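You operate a simulated robot arm through the tools that you are given. There is no shell and no other tool. Be economical: measure what you need, move in short steps, check, and stop when the job is done.

You run a simulated robot arm. Do the job below in one go: nothing can be reset, and whatever is moved stays where it is left.

## Task
Open the middle drawer of the spares cabinet, put the yellow pad in the inside of the middle drawer of the spares cabinet, then shut the drawer. Put the orange divider bar on the lower shelf of the small table. Open the bottom drawer of the spares cabinet, take the purple divider bar and leave it in the inside of the bottom drawer of the spares cabinet, then shut the drawer. Put the purple bottle on the third shelf from the bottom of the tall rack away on the top of the yellow edged table. Do these in any order. Set down upright: orange divider bar, purple divider bar, purple bottle.

Only the result counts: the job must be done as asked and must still hold three seconds after the hand-in. Knocking over, shifting, dropping, spilling or breaking anything else fails it.

## Robot
A 7-joint arm with a two-finger parallel gripper on a trunk, on a base that drives. Base frame: it is fixed to the floor where the robot stands at the start and does not move with it; the origin is under the middle of the robot, x ahead of it, y to its left, z up. Units: m, rad, N and s.
With the tool pointing down near the work surface it reaches from about 0.28 to 0.72 m from the robot's upright axis, wherever it stands. Its first joint turns from -2.897 to 2.897 rad. Places, roughly: bottom drawer of the spares cabinet [5.1, 0.4, 0.2]; inside of the bottom drawer of the spares cabinet [5.2, 0.5, 0.2]; inside of the middle drawer of the spares cabinet [5.2, 0.5, 0.4]; lower shelf of the small table [6.2, -1.3, 0.4]; middle drawer of the spares cabinet [5.1, 0.4, 0.4]; orange divider bar (27x4x8 cm) [6.3, -0.6, 1]; purple bottle [-0.25, 1.75, 1.25]; purple divider bar (27x4x8 cm) [6.3, -0.5, 1]; top of the yellow edged table [2.6, 2.2, 0.9]; yellow pad (7x5x5 cm) [6.2, -1.2, 0.8]. Payload 1.57 kg.
The TCP is the grasp point between the finger pads, 0.03 m short of the fingertips. In the tool frame z runs along the fingers and y along their closing line. The gripper opens to 0.08 m. The fingers are 0.017 m wide and 0.012 m thick; the gripper's body (0.04 by 0.082 m) begins 0.08 m behind the TCP.
Orientation is that of the tool frame in the base frame, as a unit quaternion [x, y, z, w]. With the fingers straight down and closing along the base's y, the tool's x points along the base's -x, its y along +y and its z along -z.

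## Interface
- The arm moves only by the tool jog_arm. Its arguments are lists of equal length, an entry for each row: "translation": the shift along the tool's x, y, z in m, a list of three; "delta_rot": the turn, a rotation vector about the tool's x, y, z in rad, a list of three. In form: {"translation": [[dx, dy, dz], ...], "delta_rot": [[wx, wy, wz], ...]}. A call has 1 to 20 rows; each row is the pose to reach, as a shift and turn from the pose commanded when the call began, along the tool's axes at that moment. "claw" is the opening, from 0 (shut) to 1 (fully open), set as the call begins (left out, the last holds). A row lasts 0.2 s, in which the tool goes at most 0.05 m and 0.15 rad; a call with a longer step from one row to the next is refused whole, and so is a gripper value outside its range. A pose out of reach is approached as far as the arm can. The call stops where the force on the tool passes 40 N (or 10 N more than at its start, if that is more) or the arm is blocked; 0.2 s more then pass. The fingers move at their own pace (about 0.072 m/s each) and stop on an object; they squeeze with about 43 N. The grip force told is the motor's: it shows also when the fingers shut on nothing. Time passes only in rows, and 0.2 s behind the last, so rows that repeat a pose let the fingers close. It gives the time, the measured TCP pose, the force on the tool (base axes), the opening and the grip force at its end, in the units of the frame above (readings bear some noise), with the torque about the TCP (base axes, N m) and any sound that the robot's microphone picked up, and new pictures: "views" is both (left out), scene, wrist or none.
- Cameras (640 x 400 px; columns grow to the right, rows downward): "scene" is now at [0.0076, 0.1703, 1.4359]; the picture's right is [0.20, -0.98, 0.00], its down [-0.47, -0.10, -0.88] and it looks along [0.86, 0.18, -0.48] (base axes); focal length 276 px, centre (320, 200). "wrist" rides on the gripper at [0.072, -0.007, -0.122] in the tool frame; the picture's right is [0.09, 1.00, 0.00], its down [-0.84, 0.08, -0.54] and it looks along [-0.54, 0.05, 0.84] (tool axes); focal length 238 px, centre (320, 200). There is no depth. A picture from a camera that has moved, and an enlarged one, comes with that camera's place and axes in the base frame and with its lens. The place of the scene camera against the robot may be out by one fixed shift of up to 0.012 m in any direction.
- slide_trunk(by): slides the trunk up (or, below 0, down) by that many m; the arm and the scene camera ride with it, the base frame stays. It gives what a move gives, with no picture.
- drive_base(legs): drives the robot by 1 to 6 legs, each [ahead, left, turn to the left] in m, m and rad, along the robot's own axes; the way and the turn of a leg run together, so that a leg with both is an arc; at most 1.5 m and 3.142 rad a leg. The arm and the cameras ride along, it lands a little off, and it stops where it bumps. It gives what a move gives, and a new picture of the scene camera.
- pan_tilt(pan, tilt): turns the head with the scene camera to pan (to the left, within 1.501 rad either way) and tilt (down, from -0.506 to 1.204), counted from straight ahead of the robot. It gives what a move gives, and a new picture of the scene camera.
- inspect(camera, box): a new picture of the part [left, top, right, bottom] of that camera's present view, enlarged. It takes no simulated time.
- sign_off(): hands the job in; it is judged then, once.

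Go step by step. Nothing tells you exact positions but the pictures and the camera data: compare them with the known pose of the tool, close in by small moves and look again before you grip or let go. The budget is 186 turns and 260 pictures, counting those below and the enlarged ones. Unless the task says otherwise, let go and move clear before handing in.

The tools are called after ">>>" as a command line: name --argument value ..., lists and objects as JSON in quotes. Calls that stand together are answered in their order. jog_arm: Moves the arm, as the interface text tells. Its arguments: {"type":"object","properties":{"translation":{"type":"array","items":{"type":"array","items":{"type":"number"}}},"delta_rot":{"type":"array","items":{"type":"array","items":{"type":"number"}}},"claw":{"type":"number"},"views":{"type":"string","enum":["both","scene","wrist","none"]}},"required":["translation","delta_rot"]} The other tools are called the same way: slide_trunk (by) slides the trunk up or down; drive_base (legs) drives the base; pan_tilt (pan, tilt) turns the head that bears the scene camera; inspect (camera, box) takes an enlarged picture of a part of a camera's view; sign_off () hands the job in.

At the start:

```text
time_s: 0.0
position: [0.4867, 0.207, 0.7761]
tcp_rot: [0.0, 1.0, 0.0, 0.001]
force: [0.2, -0.2, -0.7]
torque: [-0.01, -0.03, 0.03]
width: 0.08
grip_force: 0.1
trunk travel left (down, up): [-0.225, 0.255]
robot x, y, heading: [-0.0009, -0.0005, 0.0]
head pan, tilt: [0.204, 0.496]
```

scene: 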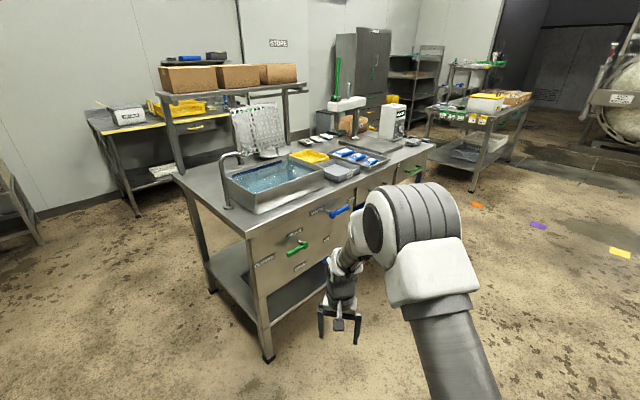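
wrist: 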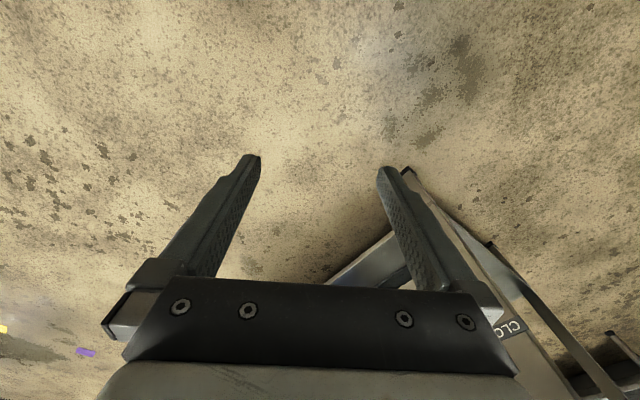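

I see a sink table ahead-left and the yellow-edged table beyond it. The tall rack should be to my left, so I'll look there and then ahead.

>>> pan_tilt --pan 1.5 --tilt 0.3

>>> pan_tilt --pan 0.7 --tilt 0.3

>>> pan_tilt --pan -0.1 --tilt 0.2

```text
time_s: 1.5
position: [0.486, 0.207, 0.7769]
tcp_rot: [0.0, 1.0, 0.0, 0.0]
force: [-0.4, 0.2, -0.3]
torque: [0.0, 0.04, 0.01]
width: 0.08
grip_force: 0.1
trunk travel left (down, up): [-0.225, 0.255]
robot x, y, heading: [-0.005, -0.002, -0.002]
head pan, tilt: [1.499, 0.3]
camera scene: at [-0.0749, 0.2449, 1.454], right [1.0, -0.07, 0.0], down [-0.02, -0.29, -0.96], along [0.07, 0.95, -0.3], focal length 276 px, centre (320, 200)
```

scene: 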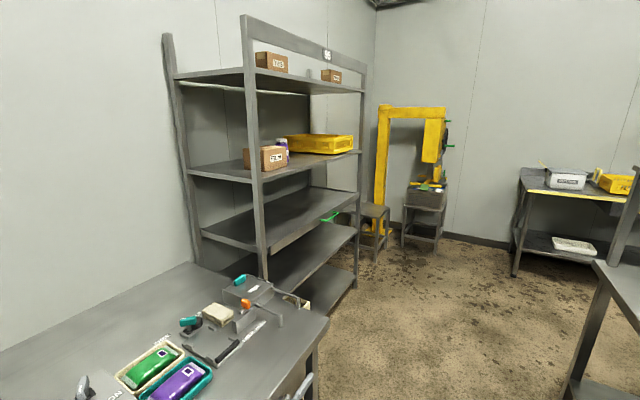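

```text
time_s: 2.6
position: [0.4869, 0.2068, 0.7768]
tcp_rot: [-0.001, 1.0, 0.0, 0.001]
force: [-0.5, -0.3, -0.3]
torque: [-0.01, -0.02, -0.02]
width: 0.08
grip_force: 0.1
trunk travel left (down, up): [-0.225, 0.255]
robot x, y, heading: [0.0021, 0.0019, 0.002]
head pan, tilt: [0.7, 0.3]
camera scene: at [-0.0102, 0.212, 1.454], right [0.64, -0.76, 0.0], down [-0.23, -0.19, -0.96], along [0.73, 0.62, -0.3], focal length 276 px, centre (320, 200)
```

scene: 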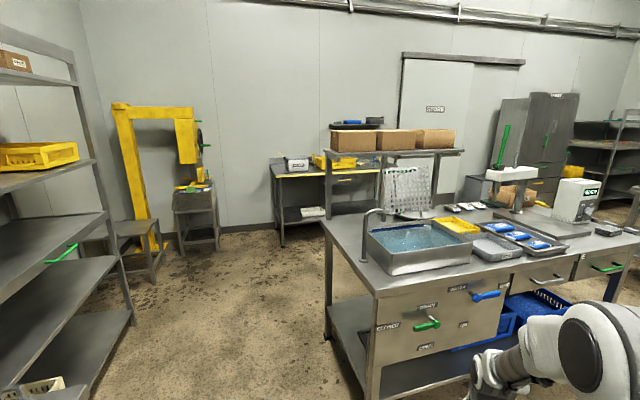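

```text
time_s: 3.7
position: [0.4867, 0.2073, 0.7772]
tcp_rot: [0.0, 1.0, 0.0, 0.001]
force: [0.5, 0.8, -0.7]
torque: [-0.01, -0.01, 0.02]
width: 0.0802
grip_force: 0.1
trunk travel left (down, up): [-0.225, 0.255]
robot x, y, heading: [-0.0002, -0.0013, 0.001]
head pan, tilt: [-0.099, 0.201]
camera scene: at [0.0111, 0.1426, 1.4632], right [-0.1, -1.0, 0.0], down [-0.2, 0.02, -0.98], along [0.98, -0.1, -0.2], focal length 276 px, centre (320, 200)
```

scene: 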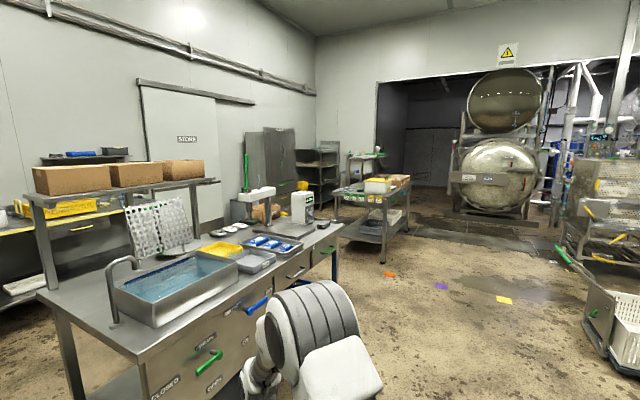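

The bottle seems to be on the rack shelf behind a box. I'll look closer at the rack.

>>> pan_tilt --pan 1.5 --tilt 0.4

>>> inspect --camera "scene" --box '[160, 60, 380, 200]'

>>> inspect --camera "scene" --box '[160, 140, 400, 300]'

```text
time_s: 5.4
position: [0.486, 0.2061, 0.7761]
tcp_rot: [0.0, 1.0, -0.001, -0.001]
force: [0.6, 0.2, -0.5]
torque: [0.03, 0.0, 0.02]
width: 0.08
grip_force: 0.1
trunk travel left (down, up): [-0.225, 0.255]
robot x, y, heading: [0.0031, 0.0005, -0.001]
head pan, tilt: [1.499, 0.4]
camera scene: at [-0.0749, 0.2442, 1.4447], right [1.0, -0.07, 0.0], down [-0.03, -0.39, -0.92], along [0.07, 0.92, -0.39], focal length 276 px, centre (320, 200)
```

scene: 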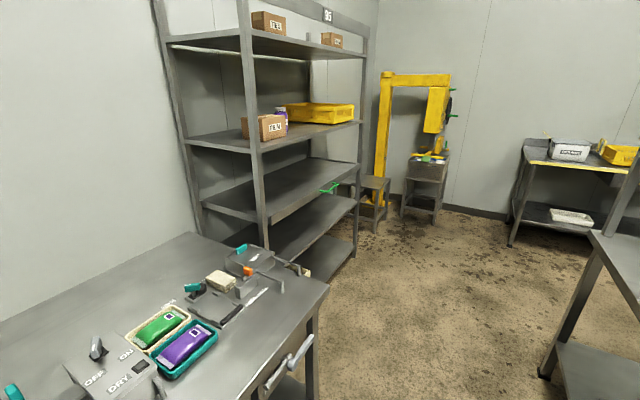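

```text
2.86 times, centred on (270, 130) of scene
camera zoom: at [-0.0749, 0.2442, 1.4447], right [1.0, -0.07, 0.0], down [-0.03, -0.39, -0.92], along [0.07, 0.92, -0.39], focal length 790 px, centre (463, 400)
```

zoom: 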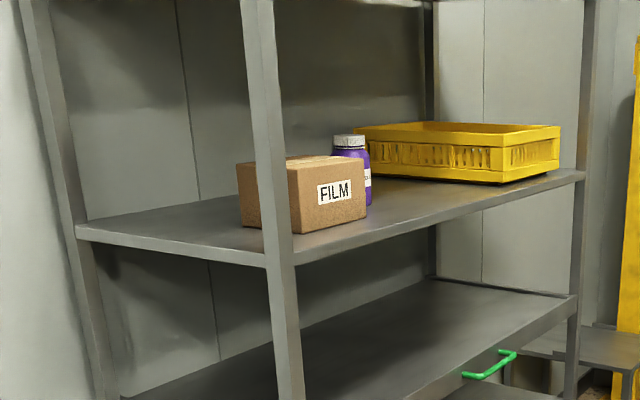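

```text
2.50 times, centred on (280, 220) of scene
camera zoom: at [-0.0749, 0.2442, 1.4447], right [1.0, -0.07, 0.0], down [-0.03, -0.39, -0.92], along [0.07, 0.92, -0.39], focal length 691 px, centre (420, 150)
```

zoom: 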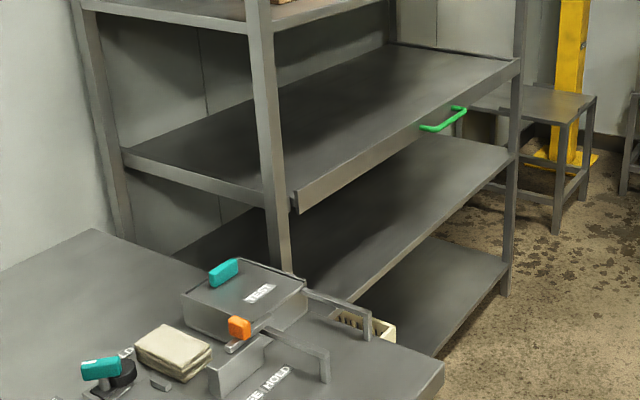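

The rack faces diagonally toward me and the bottle stands about 0.15 m behind its front edge. I'll raise the trunk and tip the tool to horizontal before driving.

>>> slide_trunk --by 0.2

>>> jog_arm --translation '[[0.01, 0, -0.02], [0.02, -0.02, -0.04], [0.03, -0.04, -0.06], [0.04, -0.06, -0.08], [0.05, -0.08, -0.1], [0.05, -0.1, -0.12], [0.05, -0.12, -0.14], [0.05, -0.14, -0.16], [0.05, -0.16, -0.18], [0.05, -0.18, -0.2], [0.05, -0.2, -0.2]]' --delta_rot '[[0, -0.12, 0], [0, -0.24, 0], [0, -0.36, 0], [0, -0.48, 0], [0, -0.6, 0], [0, -0.72, 0], [0, -0.84, 0], [0, -0.96, 0], [0, -1.08, 0], [0, -1.2, 0], [0, -1.3, 0]]'

```text
time_s: 7.6
position: [0.4875, 0.2061, 0.9776]
tcp_rot: [0.0, 1.0, 0.0, 0.0]
force: [0.5, 0.6, -0.5]
torque: [0.0, -0.01, 0.04]
width: 0.0803
grip_force: 0.0
trunk travel left (down, up): [-0.425, 0.055]
robot x, y, heading: [-0.0002, 0.0004, 0.002]
head pan, tilt: [1.499, 0.4]
```

```text
time_s: 10.0
position: [0.5045, 0.004, 1.1794]
tcp_rot: [0.0, 0.796, 0.0, 0.606]
force: [0.5, 0.6, -0.1]
torque: [0.01, 0.02, -0.02]
width: 0.08
grip_force: 0.1
out of reach, approached as far as the arm can: row 8, 9, 10, 11
trunk travel left (down, up): [-0.425, 0.055]
robot x, y, heading: [-0.0005, 0.003, -0.004]
head pan, tilt: [1.499, 0.4]
camera scene: at [-0.0746, 0.244, 1.6448], right [1.0, -0.07, 0.0], down [-0.03, -0.39, -0.92], along [0.07, 0.92, -0.39], focal length 276 px, centre (320, 200)
camera wrist: at [0.3667, -0.0019, 1.1416], right [-0.02, 1.0, -0.09], down [-0.3, 0.08, 0.95], along [0.95, 0.05, 0.3], focal length 238 px, centre (320, 200)
```

scene: 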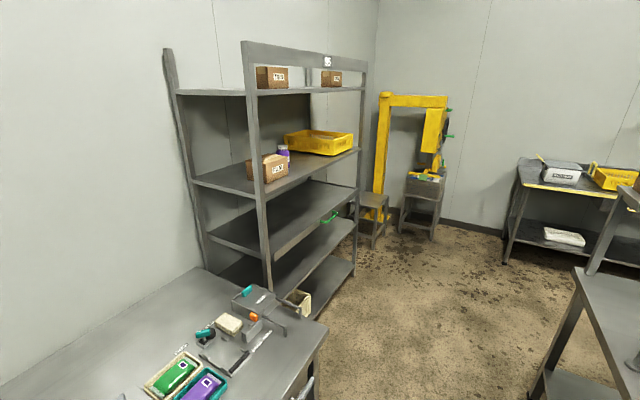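
wrist: 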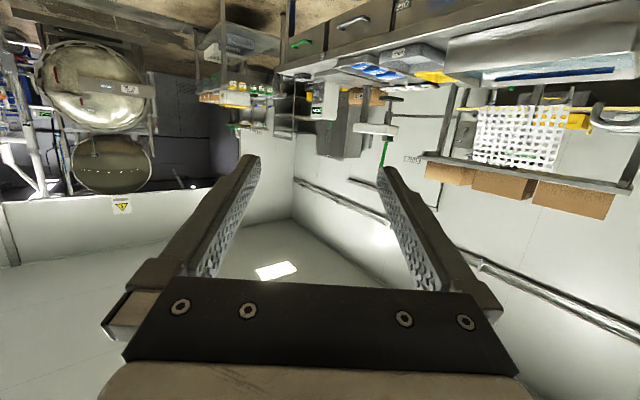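

The arm is now forward and raised above the tables. Next I'll turn and drive through the gap toward the front of the rack.

>>> drive_base --legs '[[0, 0, 0.95], [0.4, 0.16, 0], [1.04, 0, 0]]'

>>> drive_base --legs '[[0, 0, 1.565]]'

>>> pan_tilt --pan 0 --tilt 0.5

```text
time_s: 23.0
position: [0.9992, 1.6589, 1.181]
tcp_rot: [-0.358, 0.711, 0.272, 0.54]
force: [0.3, 0.6, 0.2]
torque: [-0.02, 0.02, -0.03]
width: 0.0798
grip_force: 0.0
trunk travel left (down, up): [-0.425, 0.055]
robot x, y, heading: [0.7011, 1.251, 0.933]
head pan, tilt: [1.499, 0.4]
camera scene: at [0.4715, 1.3419, 1.6447], right [0.65, 0.76, 0.0], down [0.3, -0.25, -0.92], along [-0.7, 0.6, -0.39], focal length 276 px, centre (320, 200)
```

scene: 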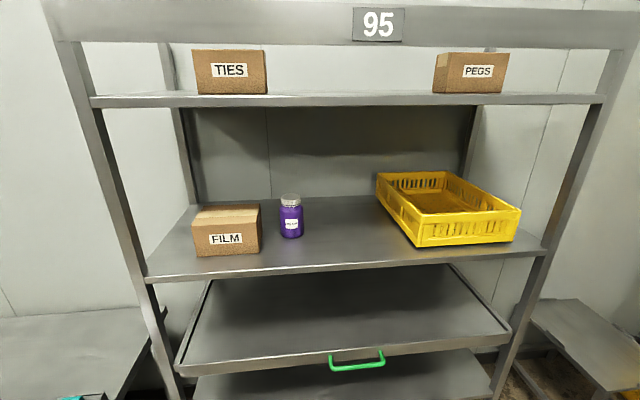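

```text
time_s: 28.5
position: [0.2992, 1.5513, 1.1793]
tcp_rot: [0.754, -0.254, -0.574, -0.193]
force: [-0.4, -0.1, 0.0]
torque: [0.01, 0.01, 0.01]
width: 0.0799
grip_force: 0.0
trunk travel left (down, up): [-0.425, 0.055]
robot x, y, heading: [0.7037, 1.2522, 2.492]
head pan, tilt: [1.499, 0.4]
camera scene: at [0.6195, 1.0333, 1.6447], right [-0.75, 0.66, 0.0], down [0.26, 0.29, -0.92], along [-0.61, -0.69, -0.39], focal length 276 px, centre (320, 200)
```

scene: 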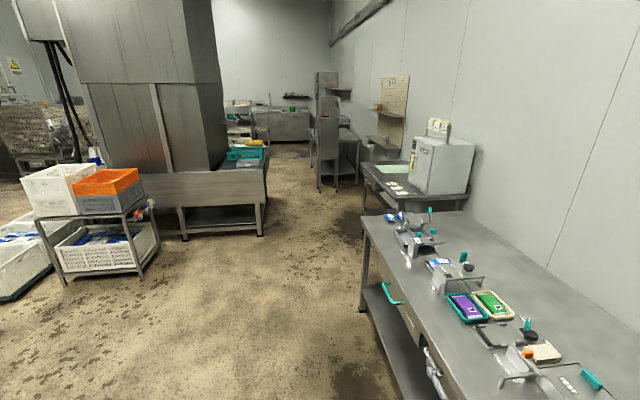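

```text
time_s: 30.1
position: [0.2997, 1.5522, 1.1792]
tcp_rot: [0.755, -0.254, -0.574, -0.193]
force: [-0.2, 0.3, -0.7]
torque: [-0.01, 0.01, -0.03]
width: 0.0799
grip_force: 0.0
trunk travel left (down, up): [-0.425, 0.055]
robot x, y, heading: [0.6977, 1.2511, 2.493]
head pan, tilt: [0.0, 0.499]
camera scene: at [0.6083, 1.1579, 1.6356], right [0.61, 0.8, 0.0], down [0.38, -0.29, -0.88], along [-0.7, 0.53, -0.48], focal length 276 px, centre (320, 200)
```

scene: 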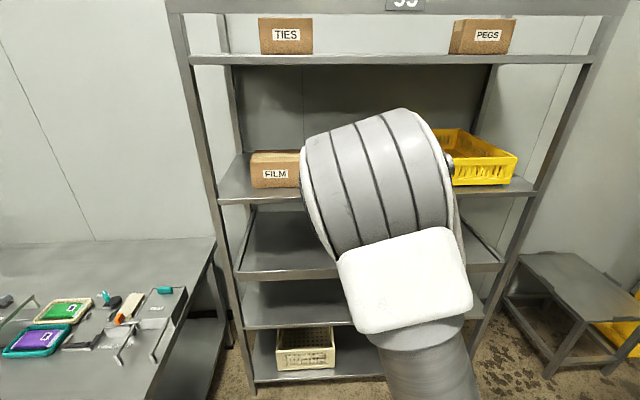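

The bottle sits near (-0.17, 1.77) on a shelf at about z 1.21, with its top near 1.34. I'll check how it looks from the wrist camera.

>>> jog_arm --translation '[[-0.02, 0, 0.0]]' --delta_rot '[[0, 0, 0]]' --views "wrist"

```text
time_s: 30.5
position: [0.2941, 1.556, 1.1972]
tcp_rot: [0.754, -0.255, -0.573, -0.194]
force: [0.0, -1.0, -0.4]
torque: [0.04, 0.0, 0.03]
width: 0.08
grip_force: 0.1
trunk travel left (down, up): [-0.425, 0.055]
robot x, y, heading: [0.7005, 1.2502, 2.486]
head pan, tilt: [0.0, 0.499]
camera wrist: at [0.4073, 1.4777, 1.1603], right [-0.58, -0.81, -0.09], down [0.19, -0.24, 0.95], along [-0.79, 0.54, 0.29], focal length 238 px, centre (320, 200)
```

wrist: 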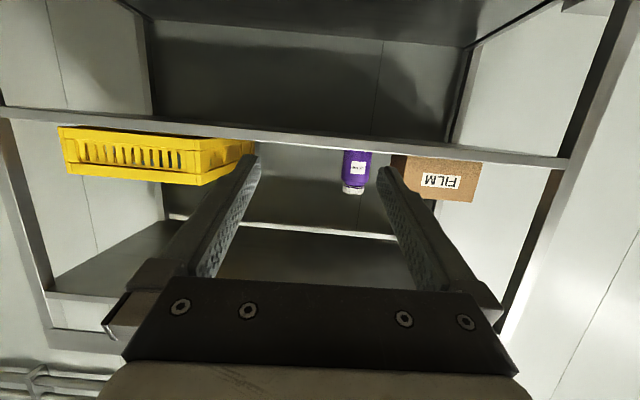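

>>> inspect --camera "wrist" --box '[310, 120, 400, 210]'

```text
4.44 times, centred on (355, 165) of wrist
camera zoom: at [0.4073, 1.4777, 1.1603], right [-0.58, -0.81, -0.09], down [0.19, -0.24, 0.95], along [-0.79, 0.54, 0.29], focal length 1059 px, centre (164, 356)
```

zoom: 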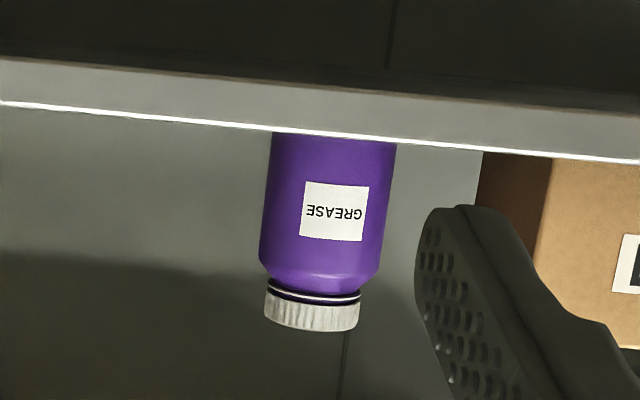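

The body is about 7.4 cm wide and the cap about 5.8 cm, so I'll grip the cap with the tool near level. I'll raise to cap height and then drive closer.

>>> slide_trunk --by 0.05

>>> jog_arm --translation '[[-0.04, 0, -0.01], [-0.077, 0, -0.021], [-0.077, 0, -0.021]]' --delta_rot '[[0, -0.1, 0], [0, -0.177, 0], [0, -0.177, 0]]' --views "none"

>>> drive_base --legs '[[0, 0.105, 0], [0.22, 0, 0]]'

>>> jog_arm --translation '[[0, 0, 0]]' --delta_rot '[[0, 0, 0]]' --views "wrist"

```text
time_s: 31.4
position: [0.2952, 1.5556, 1.2474]
tcp_rot: [0.755, -0.254, -0.573, -0.193]
force: [0.3, 0.6, 0.2]
torque: [-0.02, 0.03, -0.01]
width: 0.08
grip_force: 0.1
trunk travel left (down, up): [-0.475, 0.005]
robot x, y, heading: [0.7062, 1.2546, 2.491]
head pan, tilt: [0.0, 0.499]
```

```text
time_s: 32.2
position: [0.294, 1.5564, 1.3283]
tcp_rot: [0.7, -0.236, -0.638, -0.215]
force: [-0.7, 1.0, 0.5]
torque: [-0.01, -0.01, 0.04]
width: 0.0799
grip_force: 0.1
trunk travel left (down, up): [-0.475, 0.005]
robot x, y, heading: [0.7035, 1.2519, 2.485]
head pan, tilt: [0.0, 0.499]
```

```text
time_s: 35.3
position: [0.0564, 1.6056, 1.3279]
tcp_rot: [0.701, -0.236, -0.638, -0.214]
force: [-0.4, 0.5, 0.1]
torque: [0.01, 0.01, -0.01]
width: 0.0797
grip_force: 0.1
trunk travel left (down, up): [-0.475, 0.005]
robot x, y, heading: [0.4664, 1.3013, 2.494]
head pan, tilt: [0.0, 0.499]
camera scene: at [0.3721, 1.207, 1.6856], right [0.61, 0.8, 0.0], down [0.38, -0.29, -0.88], along [-0.7, 0.53, -0.48], focal length 276 px, centre (320, 200)
```

scene: 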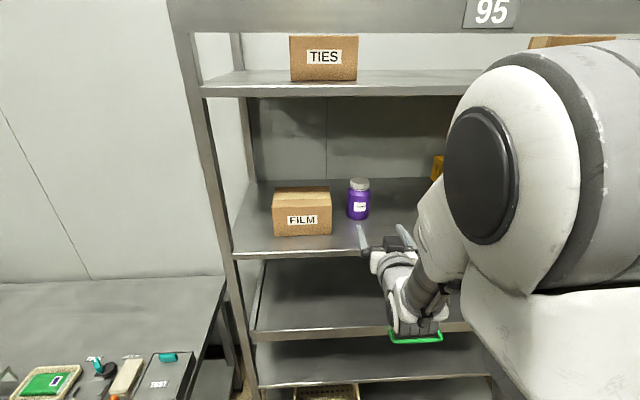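

```text
time_s: 35.7
position: [0.0569, 1.605, 1.3285]
tcp_rot: [0.7, -0.237, -0.638, -0.216]
force: [0.8, -0.8, -0.1]
torque: [0.02, 0.0, 0.01]
width: 0.0802
grip_force: 0.0
trunk travel left (down, up): [-0.475, 0.005]
robot x, y, heading: [0.4664, 1.3006, 2.491]
head pan, tilt: [0.0, 0.499]
camera wrist: at [0.1629, 1.5335, 1.2665], right [-0.6, -0.8, -0.09], down [0.32, -0.34, 0.88], along [-0.74, 0.5, 0.46], focal length 238 px, centre (320, 200)
```

wrist: 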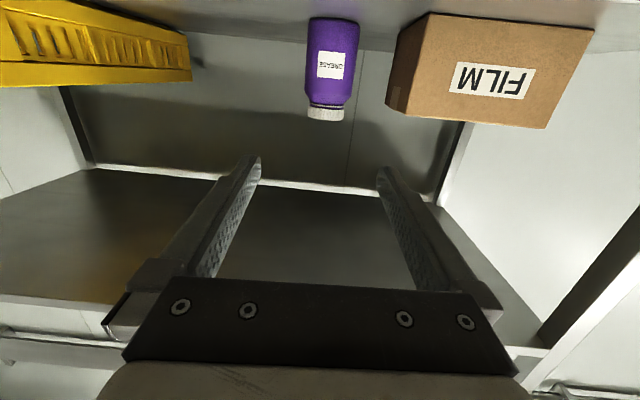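

The cap is about 0.265 m ahead and 1 cm to the left, at z about 1.33. I'll approach part of the way and check.

>>> jog_arm --translation '[[-0.01, 0.01, 0.0], [-0.013, 0.01, 0.04], [-0.016, 0.01, 0.08], [-0.02, 0.01, 0.12], [-0.022, 0.01, 0.15], [-0.024, 0.01, 0.18], [-0.024, 0.01, 0.18]]' --delta_rot '[[0, 0, 0], [0, 0, 0], [0, 0, 0], [0, 0, 0], [0, 0, 0], [0, 0, 0], [0, 0, 0]]'

>>> inspect --camera "scene" --box '[290, 140, 450, 240]'

```text
time_s: 37.3
position: [-0.0936, 1.7062, 1.3353]
tcp_rot: [0.701, -0.237, -0.637, -0.215]
force: [0.2, 0.3, -0.7]
torque: [-0.02, 0.0, 0.0]
width: 0.08
grip_force: 0.0
trunk travel left (down, up): [-0.475, 0.005]
robot x, y, heading: [0.4697, 1.299, 2.491]
head pan, tilt: [0.0, 0.499]
camera scene: at [0.3723, 1.2068, 1.6856], right [0.61, 0.8, 0.0], down [0.38, -0.29, -0.88], along [-0.7, 0.53, -0.48], focal length 276 px, centre (320, 200)
camera wrist: at [0.0122, 1.634, 1.2741], right [-0.6, -0.8, -0.09], down [0.32, -0.34, 0.88], along [-0.74, 0.5, 0.46], focal length 238 px, centre (320, 200)
```

scene: 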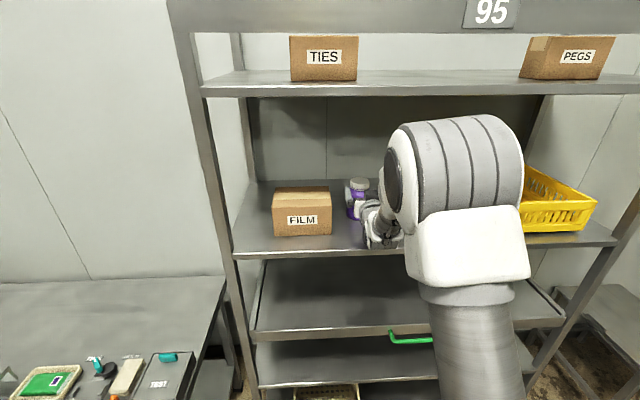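
wrist: 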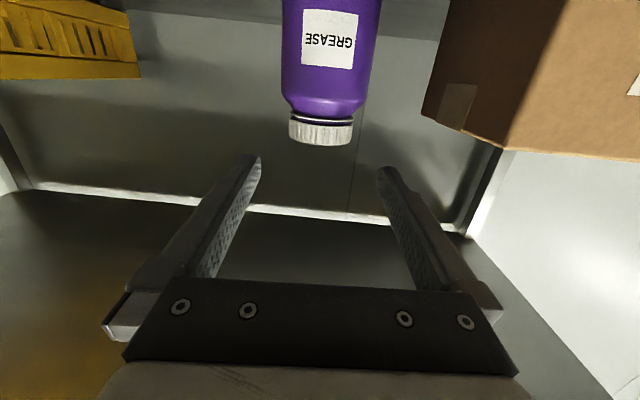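

```text
4.00 times, centred on (370, 190) of scene
camera zoom: at [0.3723, 1.2068, 1.6856], right [0.61, 0.8, 0.0], down [0.38, -0.29, -0.88], along [-0.7, 0.53, -0.48], focal length 1106 px, centre (120, 240)
```

zoom: 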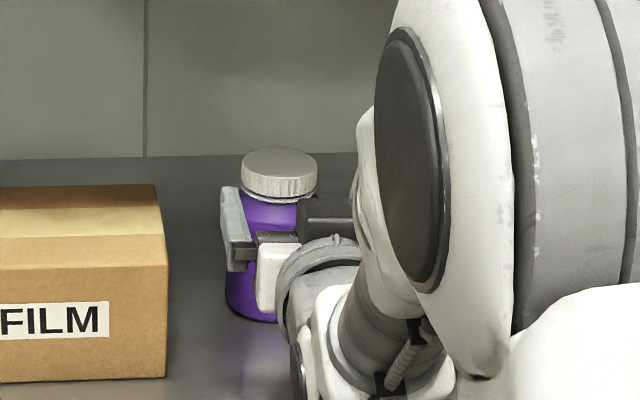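

The cap looks about 1 cm lower relative to the fingers than I estimated. I'll correct that, move closer and check again.

>>> jog_arm --translation '[[0.01, 0, 0.0], [0.01, 0.0, 0.03], [0.01, 0.0, 0.05], [0.01, 0.0, 0.05]]' --delta_rot '[[0, 0, 0], [0, 0, 0], [0, 0, 0], [0, 0, 0]]' --views "wrist"

```text
time_s: 38.3
position: [-0.1335, 1.7356, 1.3217]
tcp_rot: [0.701, -0.236, -0.638, -0.215]
force: [-0.3, 0.2, 0.1]
torque: [-0.01, -0.01, -0.01]
width: 0.0801
grip_force: 0.1
trunk travel left (down, up): [-0.475, 0.005]
robot x, y, heading: [0.4678, 1.303, 2.488]
head pan, tilt: [0.0, 0.499]
camera wrist: at [-0.0276, 1.6633, 1.2599], right [-0.6, -0.8, -0.09], down [0.32, -0.34, 0.88], along [-0.74, 0.5, 0.46], focal length 238 px, centre (320, 200)
```

wrist: 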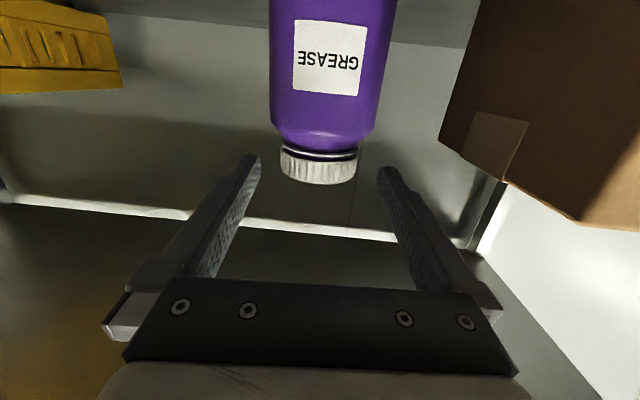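

>>> jog_arm --translation '[[0.004, 0.001, 0.02], [0.003, 0.001, 0.045], [0.003, 0.001, 0.045]]' --delta_rot '[[0, 0, 0], [0, 0, 0], [0, 0, 0]]'

>>> inspect --camera "scene" --box '[310, 150, 430, 225]'

```text
time_s: 39.1
position: [-0.1678, 1.763, 1.3134]
tcp_rot: [0.701, -0.237, -0.637, -0.215]
force: [0.2, 0.4, 0.7]
torque: [0.01, 0.0, 0.01]
width: 0.08
grip_force: 0.1
trunk travel left (down, up): [-0.475, 0.005]
robot x, y, heading: [0.4672, 1.3, 2.491]
head pan, tilt: [0.0, 0.499]
camera scene: at [0.3724, 1.2068, 1.6856], right [0.61, 0.8, 0.0], down [0.38, -0.29, -0.88], along [-0.7, 0.53, -0.48], focal length 276 px, centre (320, 200)
camera wrist: at [-0.0627, 1.6907, 1.2528], right [-0.6, -0.8, -0.09], down [0.32, -0.34, 0.88], along [-0.74, 0.5, 0.46], focal length 238 px, centre (320, 200)
```

scene: 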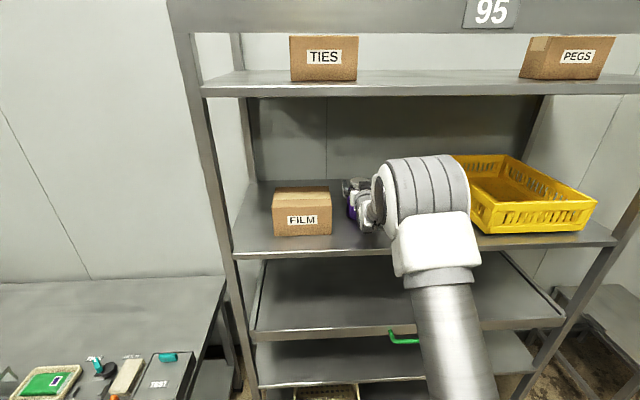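
wrist: 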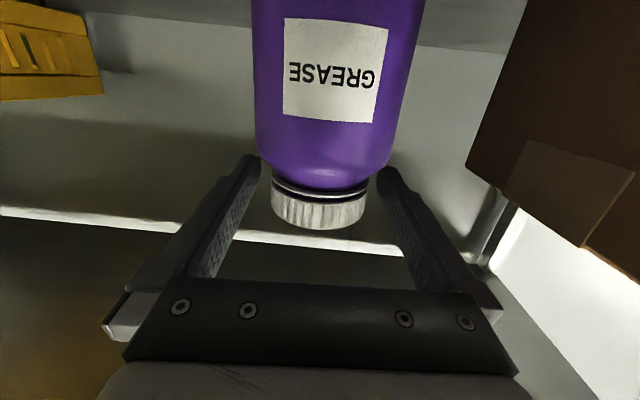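

```text
5.33 times, centred on (370, 188) of scene
camera zoom: at [0.3724, 1.2068, 1.6856], right [0.61, 0.8, 0.0], down [0.38, -0.29, -0.88], along [-0.7, 0.53, -0.48], focal length 1474 px, centre (53, 267)
```

zoom: 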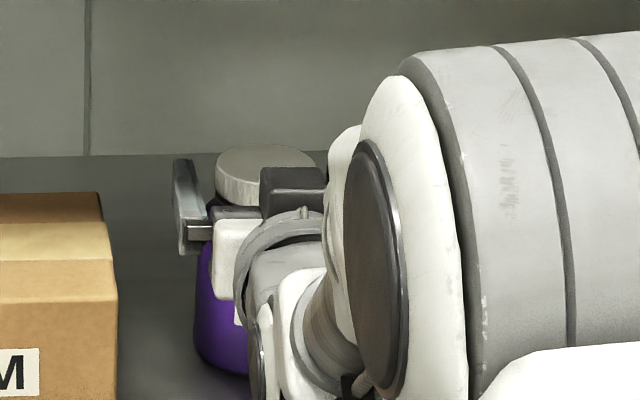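

The cap is now at the TCP, between the fingers. I'll close the gripper.

>>> jog_arm --translation '[[0, 0, 0], [0, 0, 0], [0, 0, 0], [0, 0, 0]]' --delta_rot '[[0, 0, 0], [0, 0, 0], [0, 0, 0], [0, 0, 0]]' --claw 0

```text
time_s: 40.1
position: [-0.1678, 1.763, 1.3144]
tcp_rot: [0.701, -0.236, -0.638, -0.215]
force: [0.1, 2.2, -0.5]
torque: [0.07, -0.05, -0.02]
width: 0.0554
grip_force: 43.7
trunk travel left (down, up): [-0.475, 0.005]
robot x, y, heading: [0.4657, 1.2953, 2.49]
head pan, tilt: [0.0, 0.499]
camera scene: at [0.3725, 1.2071, 1.6856], right [0.61, 0.8, 0.0], down [0.38, -0.29, -0.88], along [-0.7, 0.53, -0.48], focal length 276 px, centre (320, 200)
camera wrist: at [-0.0623, 1.6911, 1.2529], right [-0.6, -0.8, -0.09], down [0.32, -0.34, 0.88], along [-0.74, 0.5, 0.46], focal length 238 px, centre (320, 200)
```

scene: 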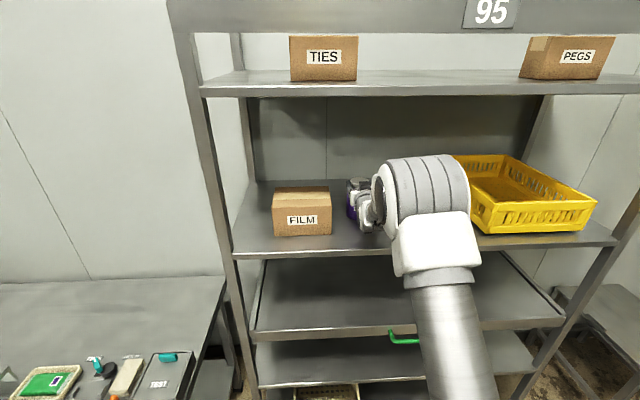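
wrist: 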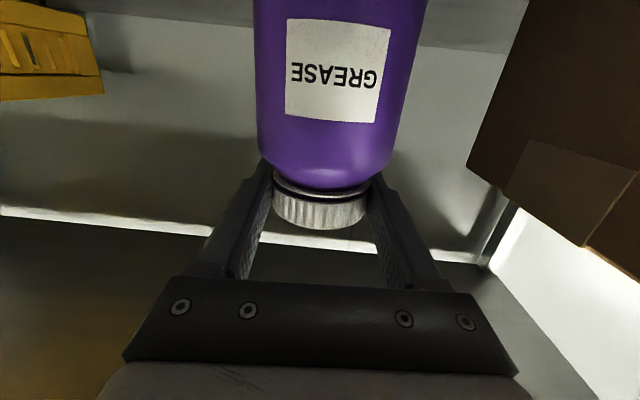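

The gripper holds the cap at 5.5 cm. I'll lift and pull back level out of the rack.

>>> jog_arm --translation '[[-0.02, 0, 0], [-0.05, 0, 0], [-0.048, 0, -0.03], [-0.044, 0, -0.07], [-0.04, 0, -0.11], [-0.036, 0, -0.15], [-0.032, 0, -0.19], [-0.028, 0, -0.23], [-0.025, 0, -0.26], [-0.025, 0, -0.26]]' --delta_rot '[[0, 0, 0], [0, 0, 0], [0, 0, 0], [0, 0, 0], [0, 0, 0], [0, 0, 0], [0, 0, 0], [0, 0, 0], [0, 0, 0], [0, 0, 0]]'

```text
time_s: 42.3
position: [0.0382, 1.6079, 1.3597]
tcp_rot: [0.701, -0.237, -0.637, -0.216]
force: [0.4, 0.4, -4.1]
torque: [-0.08, -0.02, 0.01]
width: 0.0554
grip_force: 43.1
trunk travel left (down, up): [-0.475, 0.005]
robot x, y, heading: [0.4699, 1.3018, 2.492]
head pan, tilt: [0.0, 0.499]
camera scene: at [0.372, 1.207, 1.6855], right [0.61, 0.8, 0.0], down [0.38, -0.29, -0.88], along [-0.7, 0.53, -0.48], focal length 276 px, centre (320, 200)
camera wrist: at [0.143, 1.5359, 1.2985], right [-0.6, -0.8, -0.09], down [0.32, -0.34, 0.88], along [-0.74, 0.5, 0.46], focal length 238 px, centre (320, 200)
```

scene: 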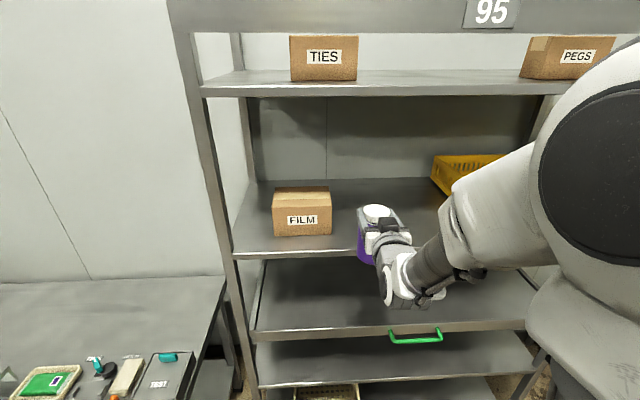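
wrist: 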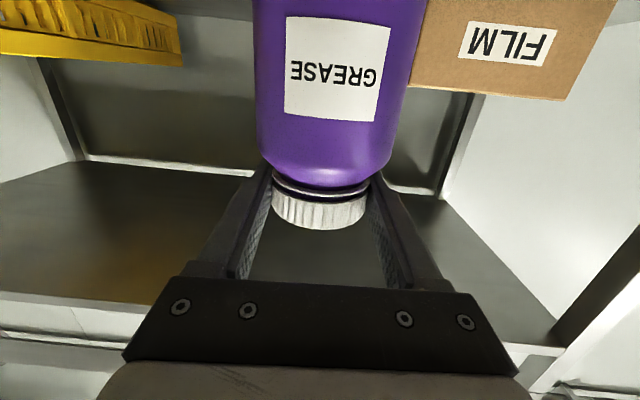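

The bottle is held and clear of the rack. I'll back up, turn right toward the yellow-edged table and take a look.

>>> drive_base --legs '[[-0.17, 0, 0], [0, 0, -1.545], [0.5, 0, 0]]'

>>> pan_tilt --pan -0.5 --tilt 0.5

```text
time_s: 52.5
position: [1.1981, 2.0444, 1.3602]
tcp_rot: [-0.336, 0.659, 0.306, 0.599]
force: [1.1, -0.2, -4.3]
torque: [-0.05, 0.0, 0.0]
width: 0.0551
grip_force: 43.2
trunk travel left (down, up): [-0.475, 0.005]
robot x, y, heading: [0.9002, 1.6064, 0.943]
head pan, tilt: [0.0, 0.499]
camera scene: at [0.7924, 1.7095, 1.6855], right [0.81, -0.59, 0.0], down [-0.28, -0.39, -0.88], along [0.52, 0.71, -0.48], focal length 276 px, centre (320, 200)
```

scene: 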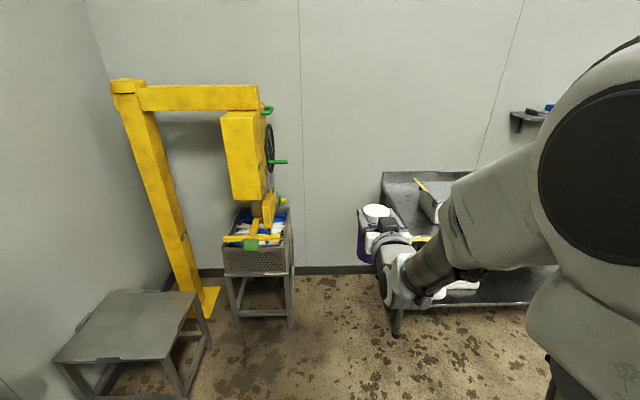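

```text
time_s: 53.5
position: [1.1988, 2.0439, 1.3604]
tcp_rot: [-0.336, 0.659, 0.306, 0.6]
force: [-0.4, 0.1, -4.6]
torque: [-0.01, 0.0, 0.1]
width: 0.0549
grip_force: 42.9
trunk travel left (down, up): [-0.475, 0.005]
robot x, y, heading: [0.9011, 1.6059, 0.945]
head pan, tilt: [-0.499, 0.499]
camera scene: at [0.821, 1.6748, 1.6856], right [0.43, -0.9, 0.0], down [-0.43, -0.21, -0.88], along [0.79, 0.38, -0.48], focal length 276 px, centre (320, 200)
```

scene: 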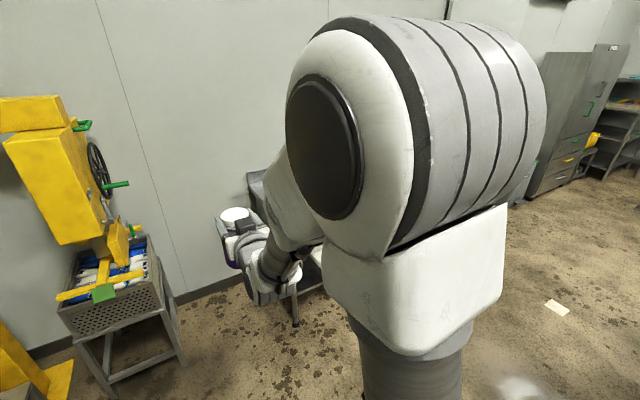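

The arm hides the table. I'll move forward and strafe right so the table shows to the left of the arm.

>>> drive_base --legs '[[0.25, 0, 0], [0, -0.6, 0]]'

>>> pan_tilt --pan 0.1 --tilt 0.75

```text
time_s: 60.1
position: [1.8239, 1.8913, 1.3595]
tcp_rot: [-0.332, 0.661, 0.302, 0.601]
force: [0.5, 0.9, -4.7]
torque: [0.01, -0.01, -0.06]
width: 0.0551
grip_force: 42.7
trunk travel left (down, up): [-0.475, 0.005]
robot x, y, heading: [1.5213, 1.4578, 0.932]
head pan, tilt: [-0.499, 0.499]
camera scene: at [1.4412, 1.5279, 1.6856], right [0.42, -0.91, 0.0], down [-0.43, -0.2, -0.88], along [0.8, 0.37, -0.48], focal length 276 px, centre (320, 200)
```

scene: 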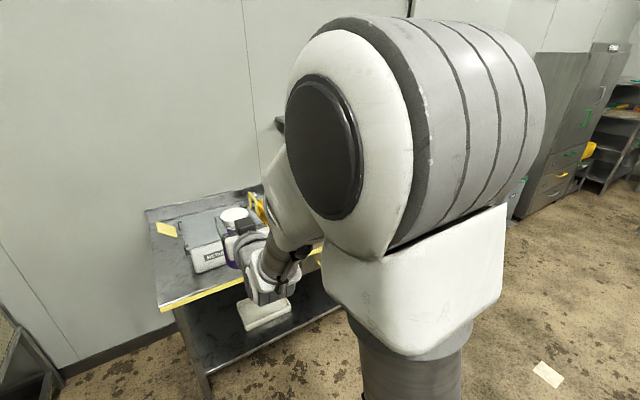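

```text
time_s: 61.1
position: [1.8233, 1.8926, 1.3596]
tcp_rot: [-0.333, 0.661, 0.303, 0.601]
force: [0.2, -0.6, -3.6]
torque: [-0.02, -0.01, -0.01]
width: 0.0553
grip_force: 42.9
trunk travel left (down, up): [-0.475, 0.005]
robot x, y, heading: [1.5231, 1.4585, 0.931]
head pan, tilt: [0.099, 0.75]
camera scene: at [1.4011, 1.5609, 1.6636], right [0.86, -0.51, 0.0], down [-0.35, -0.58, -0.73], along [0.38, 0.63, -0.68], focal length 276 px, centre (320, 200)
```

scene: 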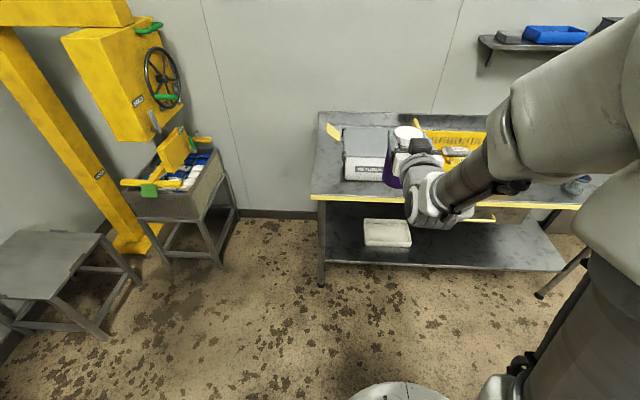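

>>> inspect --camera "scene" --box '[290, 90, 610, 290]'

```text
2.00 times, centred on (450, 190) of scene
camera zoom: at [1.4011, 1.5609, 1.6636], right [0.86, -0.51, 0.0], down [-0.35, -0.58, -0.73], along [0.38, 0.63, -0.68], focal length 553 px, centre (60, 220)
```

zoom: 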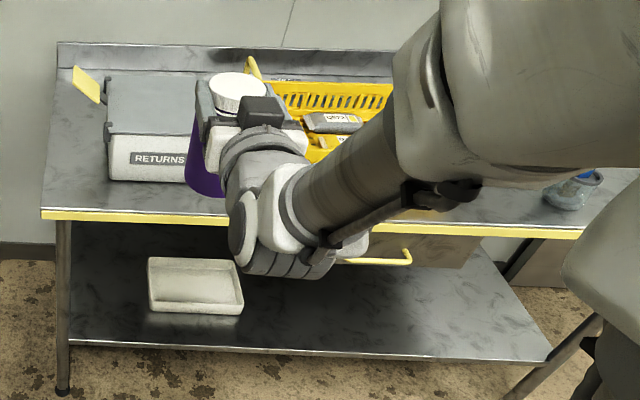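

The left front corner of the yellow-edged table is free, beside the RETURNS box. I'll drive so the bottle ends up above about (1.91, 2.33) and then lower the trunk.

>>> drive_base --legs '[[0.25, 0.186, 0]]'

```text
time_s: 63.4
position: [1.824, 2.1993, 1.3588]
tcp_rot: [-0.332, 0.662, 0.301, 0.601]
force: [-0.8, -1.1, -4.4]
torque: [-0.03, -0.02, -0.01]
width: 0.055
grip_force: 43.2
trunk travel left (down, up): [-0.475, 0.005]
robot x, y, heading: [1.5212, 1.7629, 0.927]
head pan, tilt: [0.099, 0.75]
camera scene: at [1.4012, 1.8683, 1.6636], right [0.86, -0.51, 0.0], down [-0.35, -0.59, -0.73], along [0.38, 0.63, -0.68], focal length 276 px, centre (320, 200)
```

scene: 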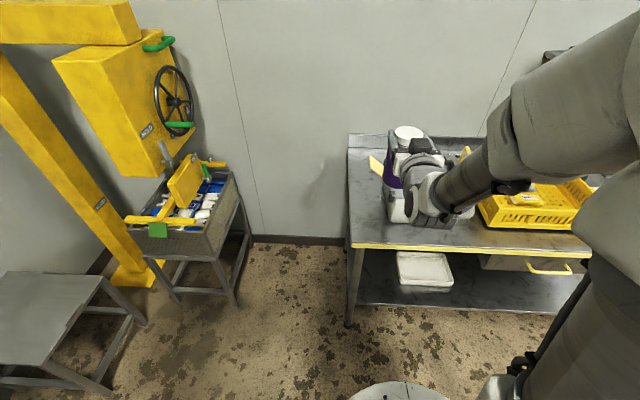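

>>> jog_arm --translation '[[-0.004, 0.006, 0.04], [-0.008, 0.012, 0.08], [-0.012, 0.018, 0.12], [-0.014, 0.018, 0.15], [-0.014, 0.018, 0.15]]' --delta_rot '[[0, 0, 0], [0, 0, 0], [0, 0, 0], [0, 0, 0], [0, 0, 0]]' --views "none"

>>> slide_trunk --by -0.28

>>> pan_tilt --pan 0.1 --tilt 0.5

>>> inspect --camera "scene" --box '[330, 140, 490, 240]'

```text
time_s: 64.6
position: [1.8988, 2.3313, 1.3571]
tcp_rot: [-0.332, 0.661, 0.302, 0.601]
force: [0.2, 0.4, -3.9]
torque: [0.01, 0.04, 0.01]
width: 0.0552
grip_force: 43.1
trunk travel left (down, up): [-0.475, 0.005]
robot x, y, heading: [1.5195, 1.7646, 0.927]
head pan, tilt: [0.099, 0.75]
```

```text
time_s: 67.4
position: [1.899, 2.3313, 1.0788]
tcp_rot: [-0.332, 0.661, 0.302, 0.601]
force: [0.1, -0.6, -4.3]
torque: [-0.02, 0.05, 0.02]
width: 0.055
grip_force: 43.4
trunk travel left (down, up): [-0.195, 0.285]
robot x, y, heading: [1.5193, 1.7639, 0.933]
head pan, tilt: [0.099, 0.75]
```

```text
time_s: 68.2
position: [1.8986, 2.3301, 1.0794]
tcp_rot: [-0.332, 0.661, 0.302, 0.601]
force: [-0.2, -0.6, -4.4]
torque: [0.02, 0.03, 0.0]
width: 0.0552
grip_force: 42.9
trunk travel left (down, up): [-0.195, 0.285]
robot x, y, heading: [1.5191, 1.765, 0.931]
head pan, tilt: [0.099, 0.499]
camera scene: at [1.4054, 1.8748, 1.4055], right [0.86, -0.51, 0.0], down [-0.25, -0.41, -0.88], along [0.45, 0.75, -0.48], focal length 276 px, centre (320, 200)
```

scene: 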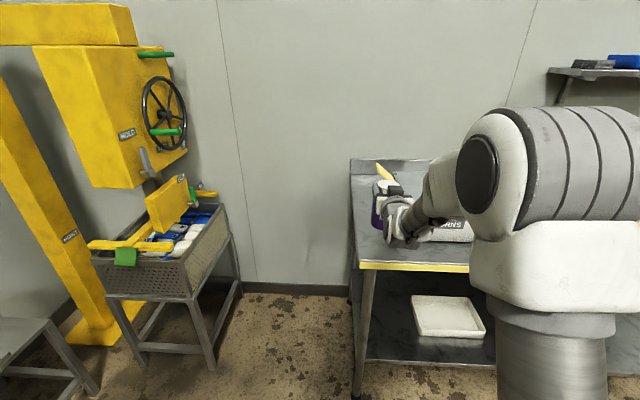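

```text
4.00 times, centred on (410, 190) of scene
camera zoom: at [1.4054, 1.8748, 1.4055], right [0.86, -0.51, 0.0], down [-0.25, -0.41, -0.88], along [0.45, 0.75, -0.48], focal length 1106 px, centre (-40, 240)
```

zoom: 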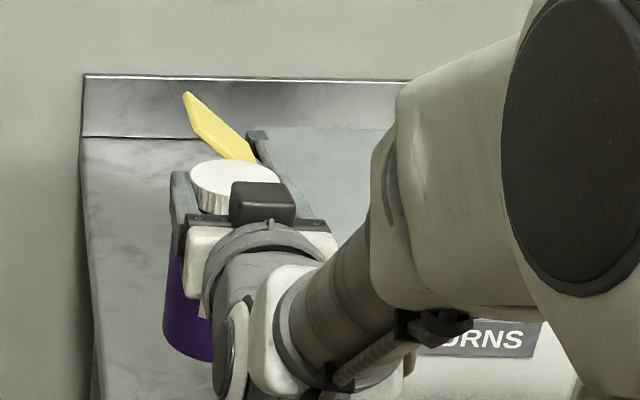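

>>> jog_arm --translation '[[0.02, 0, 0.0], [0.03, 0, 0.003]]' --delta_rot '[[0, 0, 0], [0, 0, 0]]' --views "wrist"

```text
time_s: 68.8
position: [1.899, 2.3322, 1.0472]
tcp_rot: [-0.331, 0.661, 0.302, 0.602]
force: [1.2, -0.7, -4.2]
torque: [-0.07, -0.02, -0.04]
width: 0.055
grip_force: 43.0
trunk travel left (down, up): [-0.195, 0.285]
robot x, y, heading: [1.5238, 1.7632, 0.928]
head pan, tilt: [0.099, 0.499]
camera wrist: at [1.8271, 2.2251, 0.9864], right [-0.8, 0.59, -0.09], down [-0.34, -0.32, 0.88], along [0.49, 0.74, 0.46], focal length 238 px, centre (320, 200)
```

wrist: 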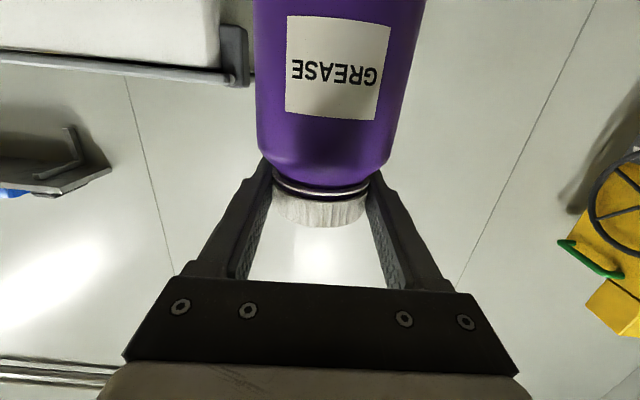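

>>> jog_arm --translation '[[0.0, 0.008, 0.0], [0.015, 0.008, 0.0013], [0.03, 0.008, 0.0027], [0.03, 0.008, 0.0027]]' --delta_rot '[[0, 0, 0], [0, 0, 0], [0, 0, 0], [0, 0, 0]]' --views "wrist"

>>> inspect --camera "scene" --box '[330, 160, 490, 260]'

```text
time_s: 69.8
position: [1.8938, 2.3358, 1.0171]
tcp_rot: [-0.331, 0.661, 0.302, 0.602]
force: [0.0, -0.4, -4.4]
torque: [0.0, 0.04, 0.07]
width: 0.055
grip_force: 42.9
trunk travel left (down, up): [-0.195, 0.285]
robot x, y, heading: [1.5201, 1.7649, 0.932]
head pan, tilt: [0.099, 0.499]
camera wrist: at [1.8208, 2.2295, 0.956], right [-0.8, 0.59, -0.09], down [-0.34, -0.32, 0.88], along [0.49, 0.74, 0.46], focal length 238 px, centre (320, 200)
```

wrist: 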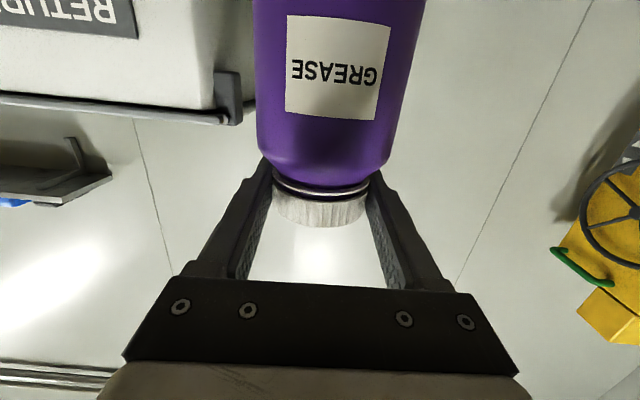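

```text
4.00 times, centred on (410, 210) of scene
camera zoom: at [1.4054, 1.8749, 1.4056], right [0.86, -0.51, 0.0], down [-0.25, -0.41, -0.88], along [0.45, 0.75, -0.48], focal length 1106 px, centre (-40, 160)
```

zoom: 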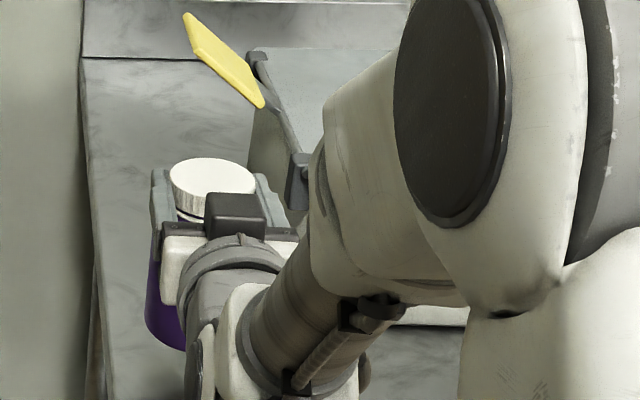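

>>> jog_arm --translation '[[0.004, 0, 0.0], [0.008, 0, 0.0007], [0.011, 0, 0.001], [0.011, 0, 0.001]]' --delta_rot '[[0, 0, 0], [0, 0, 0], [0, 0, 0], [0, 0, 0]]' --views "none"

```text
time_s: 70.8
position: [1.8919, 2.3353, 1.0075]
tcp_rot: [-0.332, 0.661, 0.302, 0.601]
force: [0.3, 0.8, -4.7]
torque: [0.01, 0.05, 0.03]
width: 0.0551
grip_force: 43.1
trunk travel left (down, up): [-0.195, 0.285]
robot x, y, heading: [1.5194, 1.7681, 0.932]
head pan, tilt: [0.099, 0.499]
```

>>> jog_arm --translation '[[0.003, 0, 0.0], [0.006, 0, 0.0005], [0.009, 0, 0.0008], [0.009, 0, 0.0008]]' --delta_rot '[[0, 0, 0], [0, 0, 0], [0, 0, 0], [0, 0, 0]]' --views "none"

```text
time_s: 71.8
position: [1.8919, 2.335, 0.9979]
tcp_rot: [-0.333, 0.661, 0.302, 0.6]
force: [-0.3, 0.3, -4.1]
torque: [-0.02, 0.01, 0.04]
width: 0.0549
grip_force: 42.9
trunk travel left (down, up): [-0.195, 0.285]
robot x, y, heading: [1.5202, 1.7656, 0.93]
head pan, tilt: [0.099, 0.499]
```

>>> jog_arm --translation '[[0.003, 0, 0.0], [0.006, 0, 0.0005], [0.009, 0, 0.0008], [0.009, 0, 0.0008]]' --delta_rot '[[0, 0, 0], [0, 0, 0], [0, 0, 0], [0, 0, 0]]' --views "scene"

>>> inspect --camera "scene" --box '[330, 170, 490, 270]'

```text
time_s: 72.8
position: [1.8925, 2.3356, 0.9893]
tcp_rot: [-0.331, 0.661, 0.302, 0.602]
force: [-0.5, -0.2, -3.8]
torque: [-0.06, 0.07, 0.0]
width: 0.055
grip_force: 43.1
trunk travel left (down, up): [-0.195, 0.285]
robot x, y, heading: [1.5209, 1.7639, 0.932]
head pan, tilt: [0.099, 0.499]
camera scene: at [1.4054, 1.8749, 1.4056], right [0.86, -0.51, 0.0], down [-0.25, -0.41, -0.88], along [0.45, 0.75, -0.48], focal length 276 px, centre (320, 200)
```

scene: 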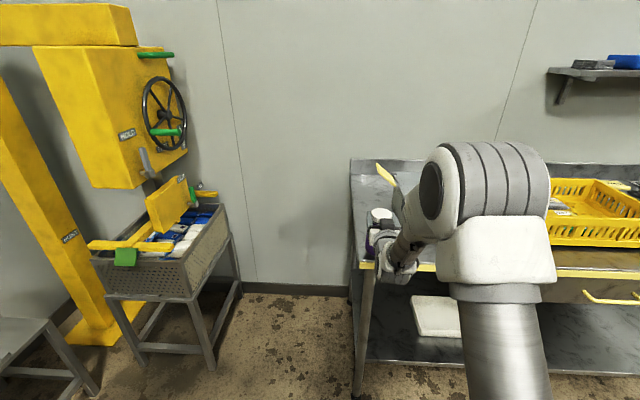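

```text
4.00 times, centred on (410, 220) of scene
camera zoom: at [1.4054, 1.8749, 1.4056], right [0.86, -0.51, 0.0], down [-0.25, -0.41, -0.88], along [0.45, 0.75, -0.48], focal length 1106 px, centre (-40, 120)
```

zoom: 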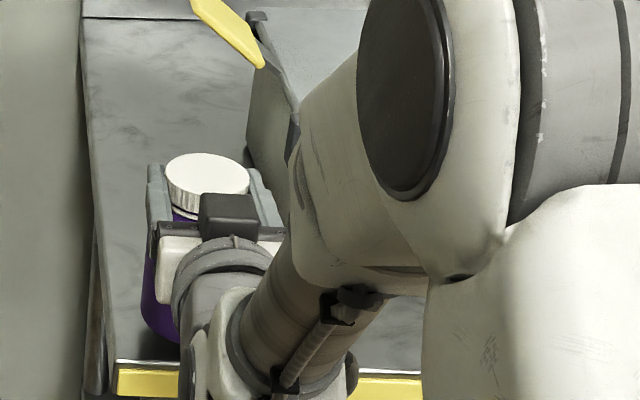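

>>> jog_arm --translation '[[0.003, 0, 0.0], [0.006, 0, 0.0005], [0.009, 0, 0.0008], [0.012, 0, 0.001], [0.012, 0, 0.001]]' --delta_rot '[[0, 0, 0], [0, 0, 0], [0, 0, 0], [0, 0, 0], [0, 0, 0]]' --views "none"

```text
time_s: 74.0
position: [1.8906, 2.337, 0.9758]
tcp_rot: [-0.331, 0.661, 0.302, 0.602]
force: [0.0, 1.0, -4.4]
torque: [-0.04, 0.03, -0.01]
width: 0.0553
grip_force: 43.0
trunk travel left (down, up): [-0.195, 0.285]
robot x, y, heading: [1.519, 1.7649, 0.932]
head pan, tilt: [0.099, 0.499]
```

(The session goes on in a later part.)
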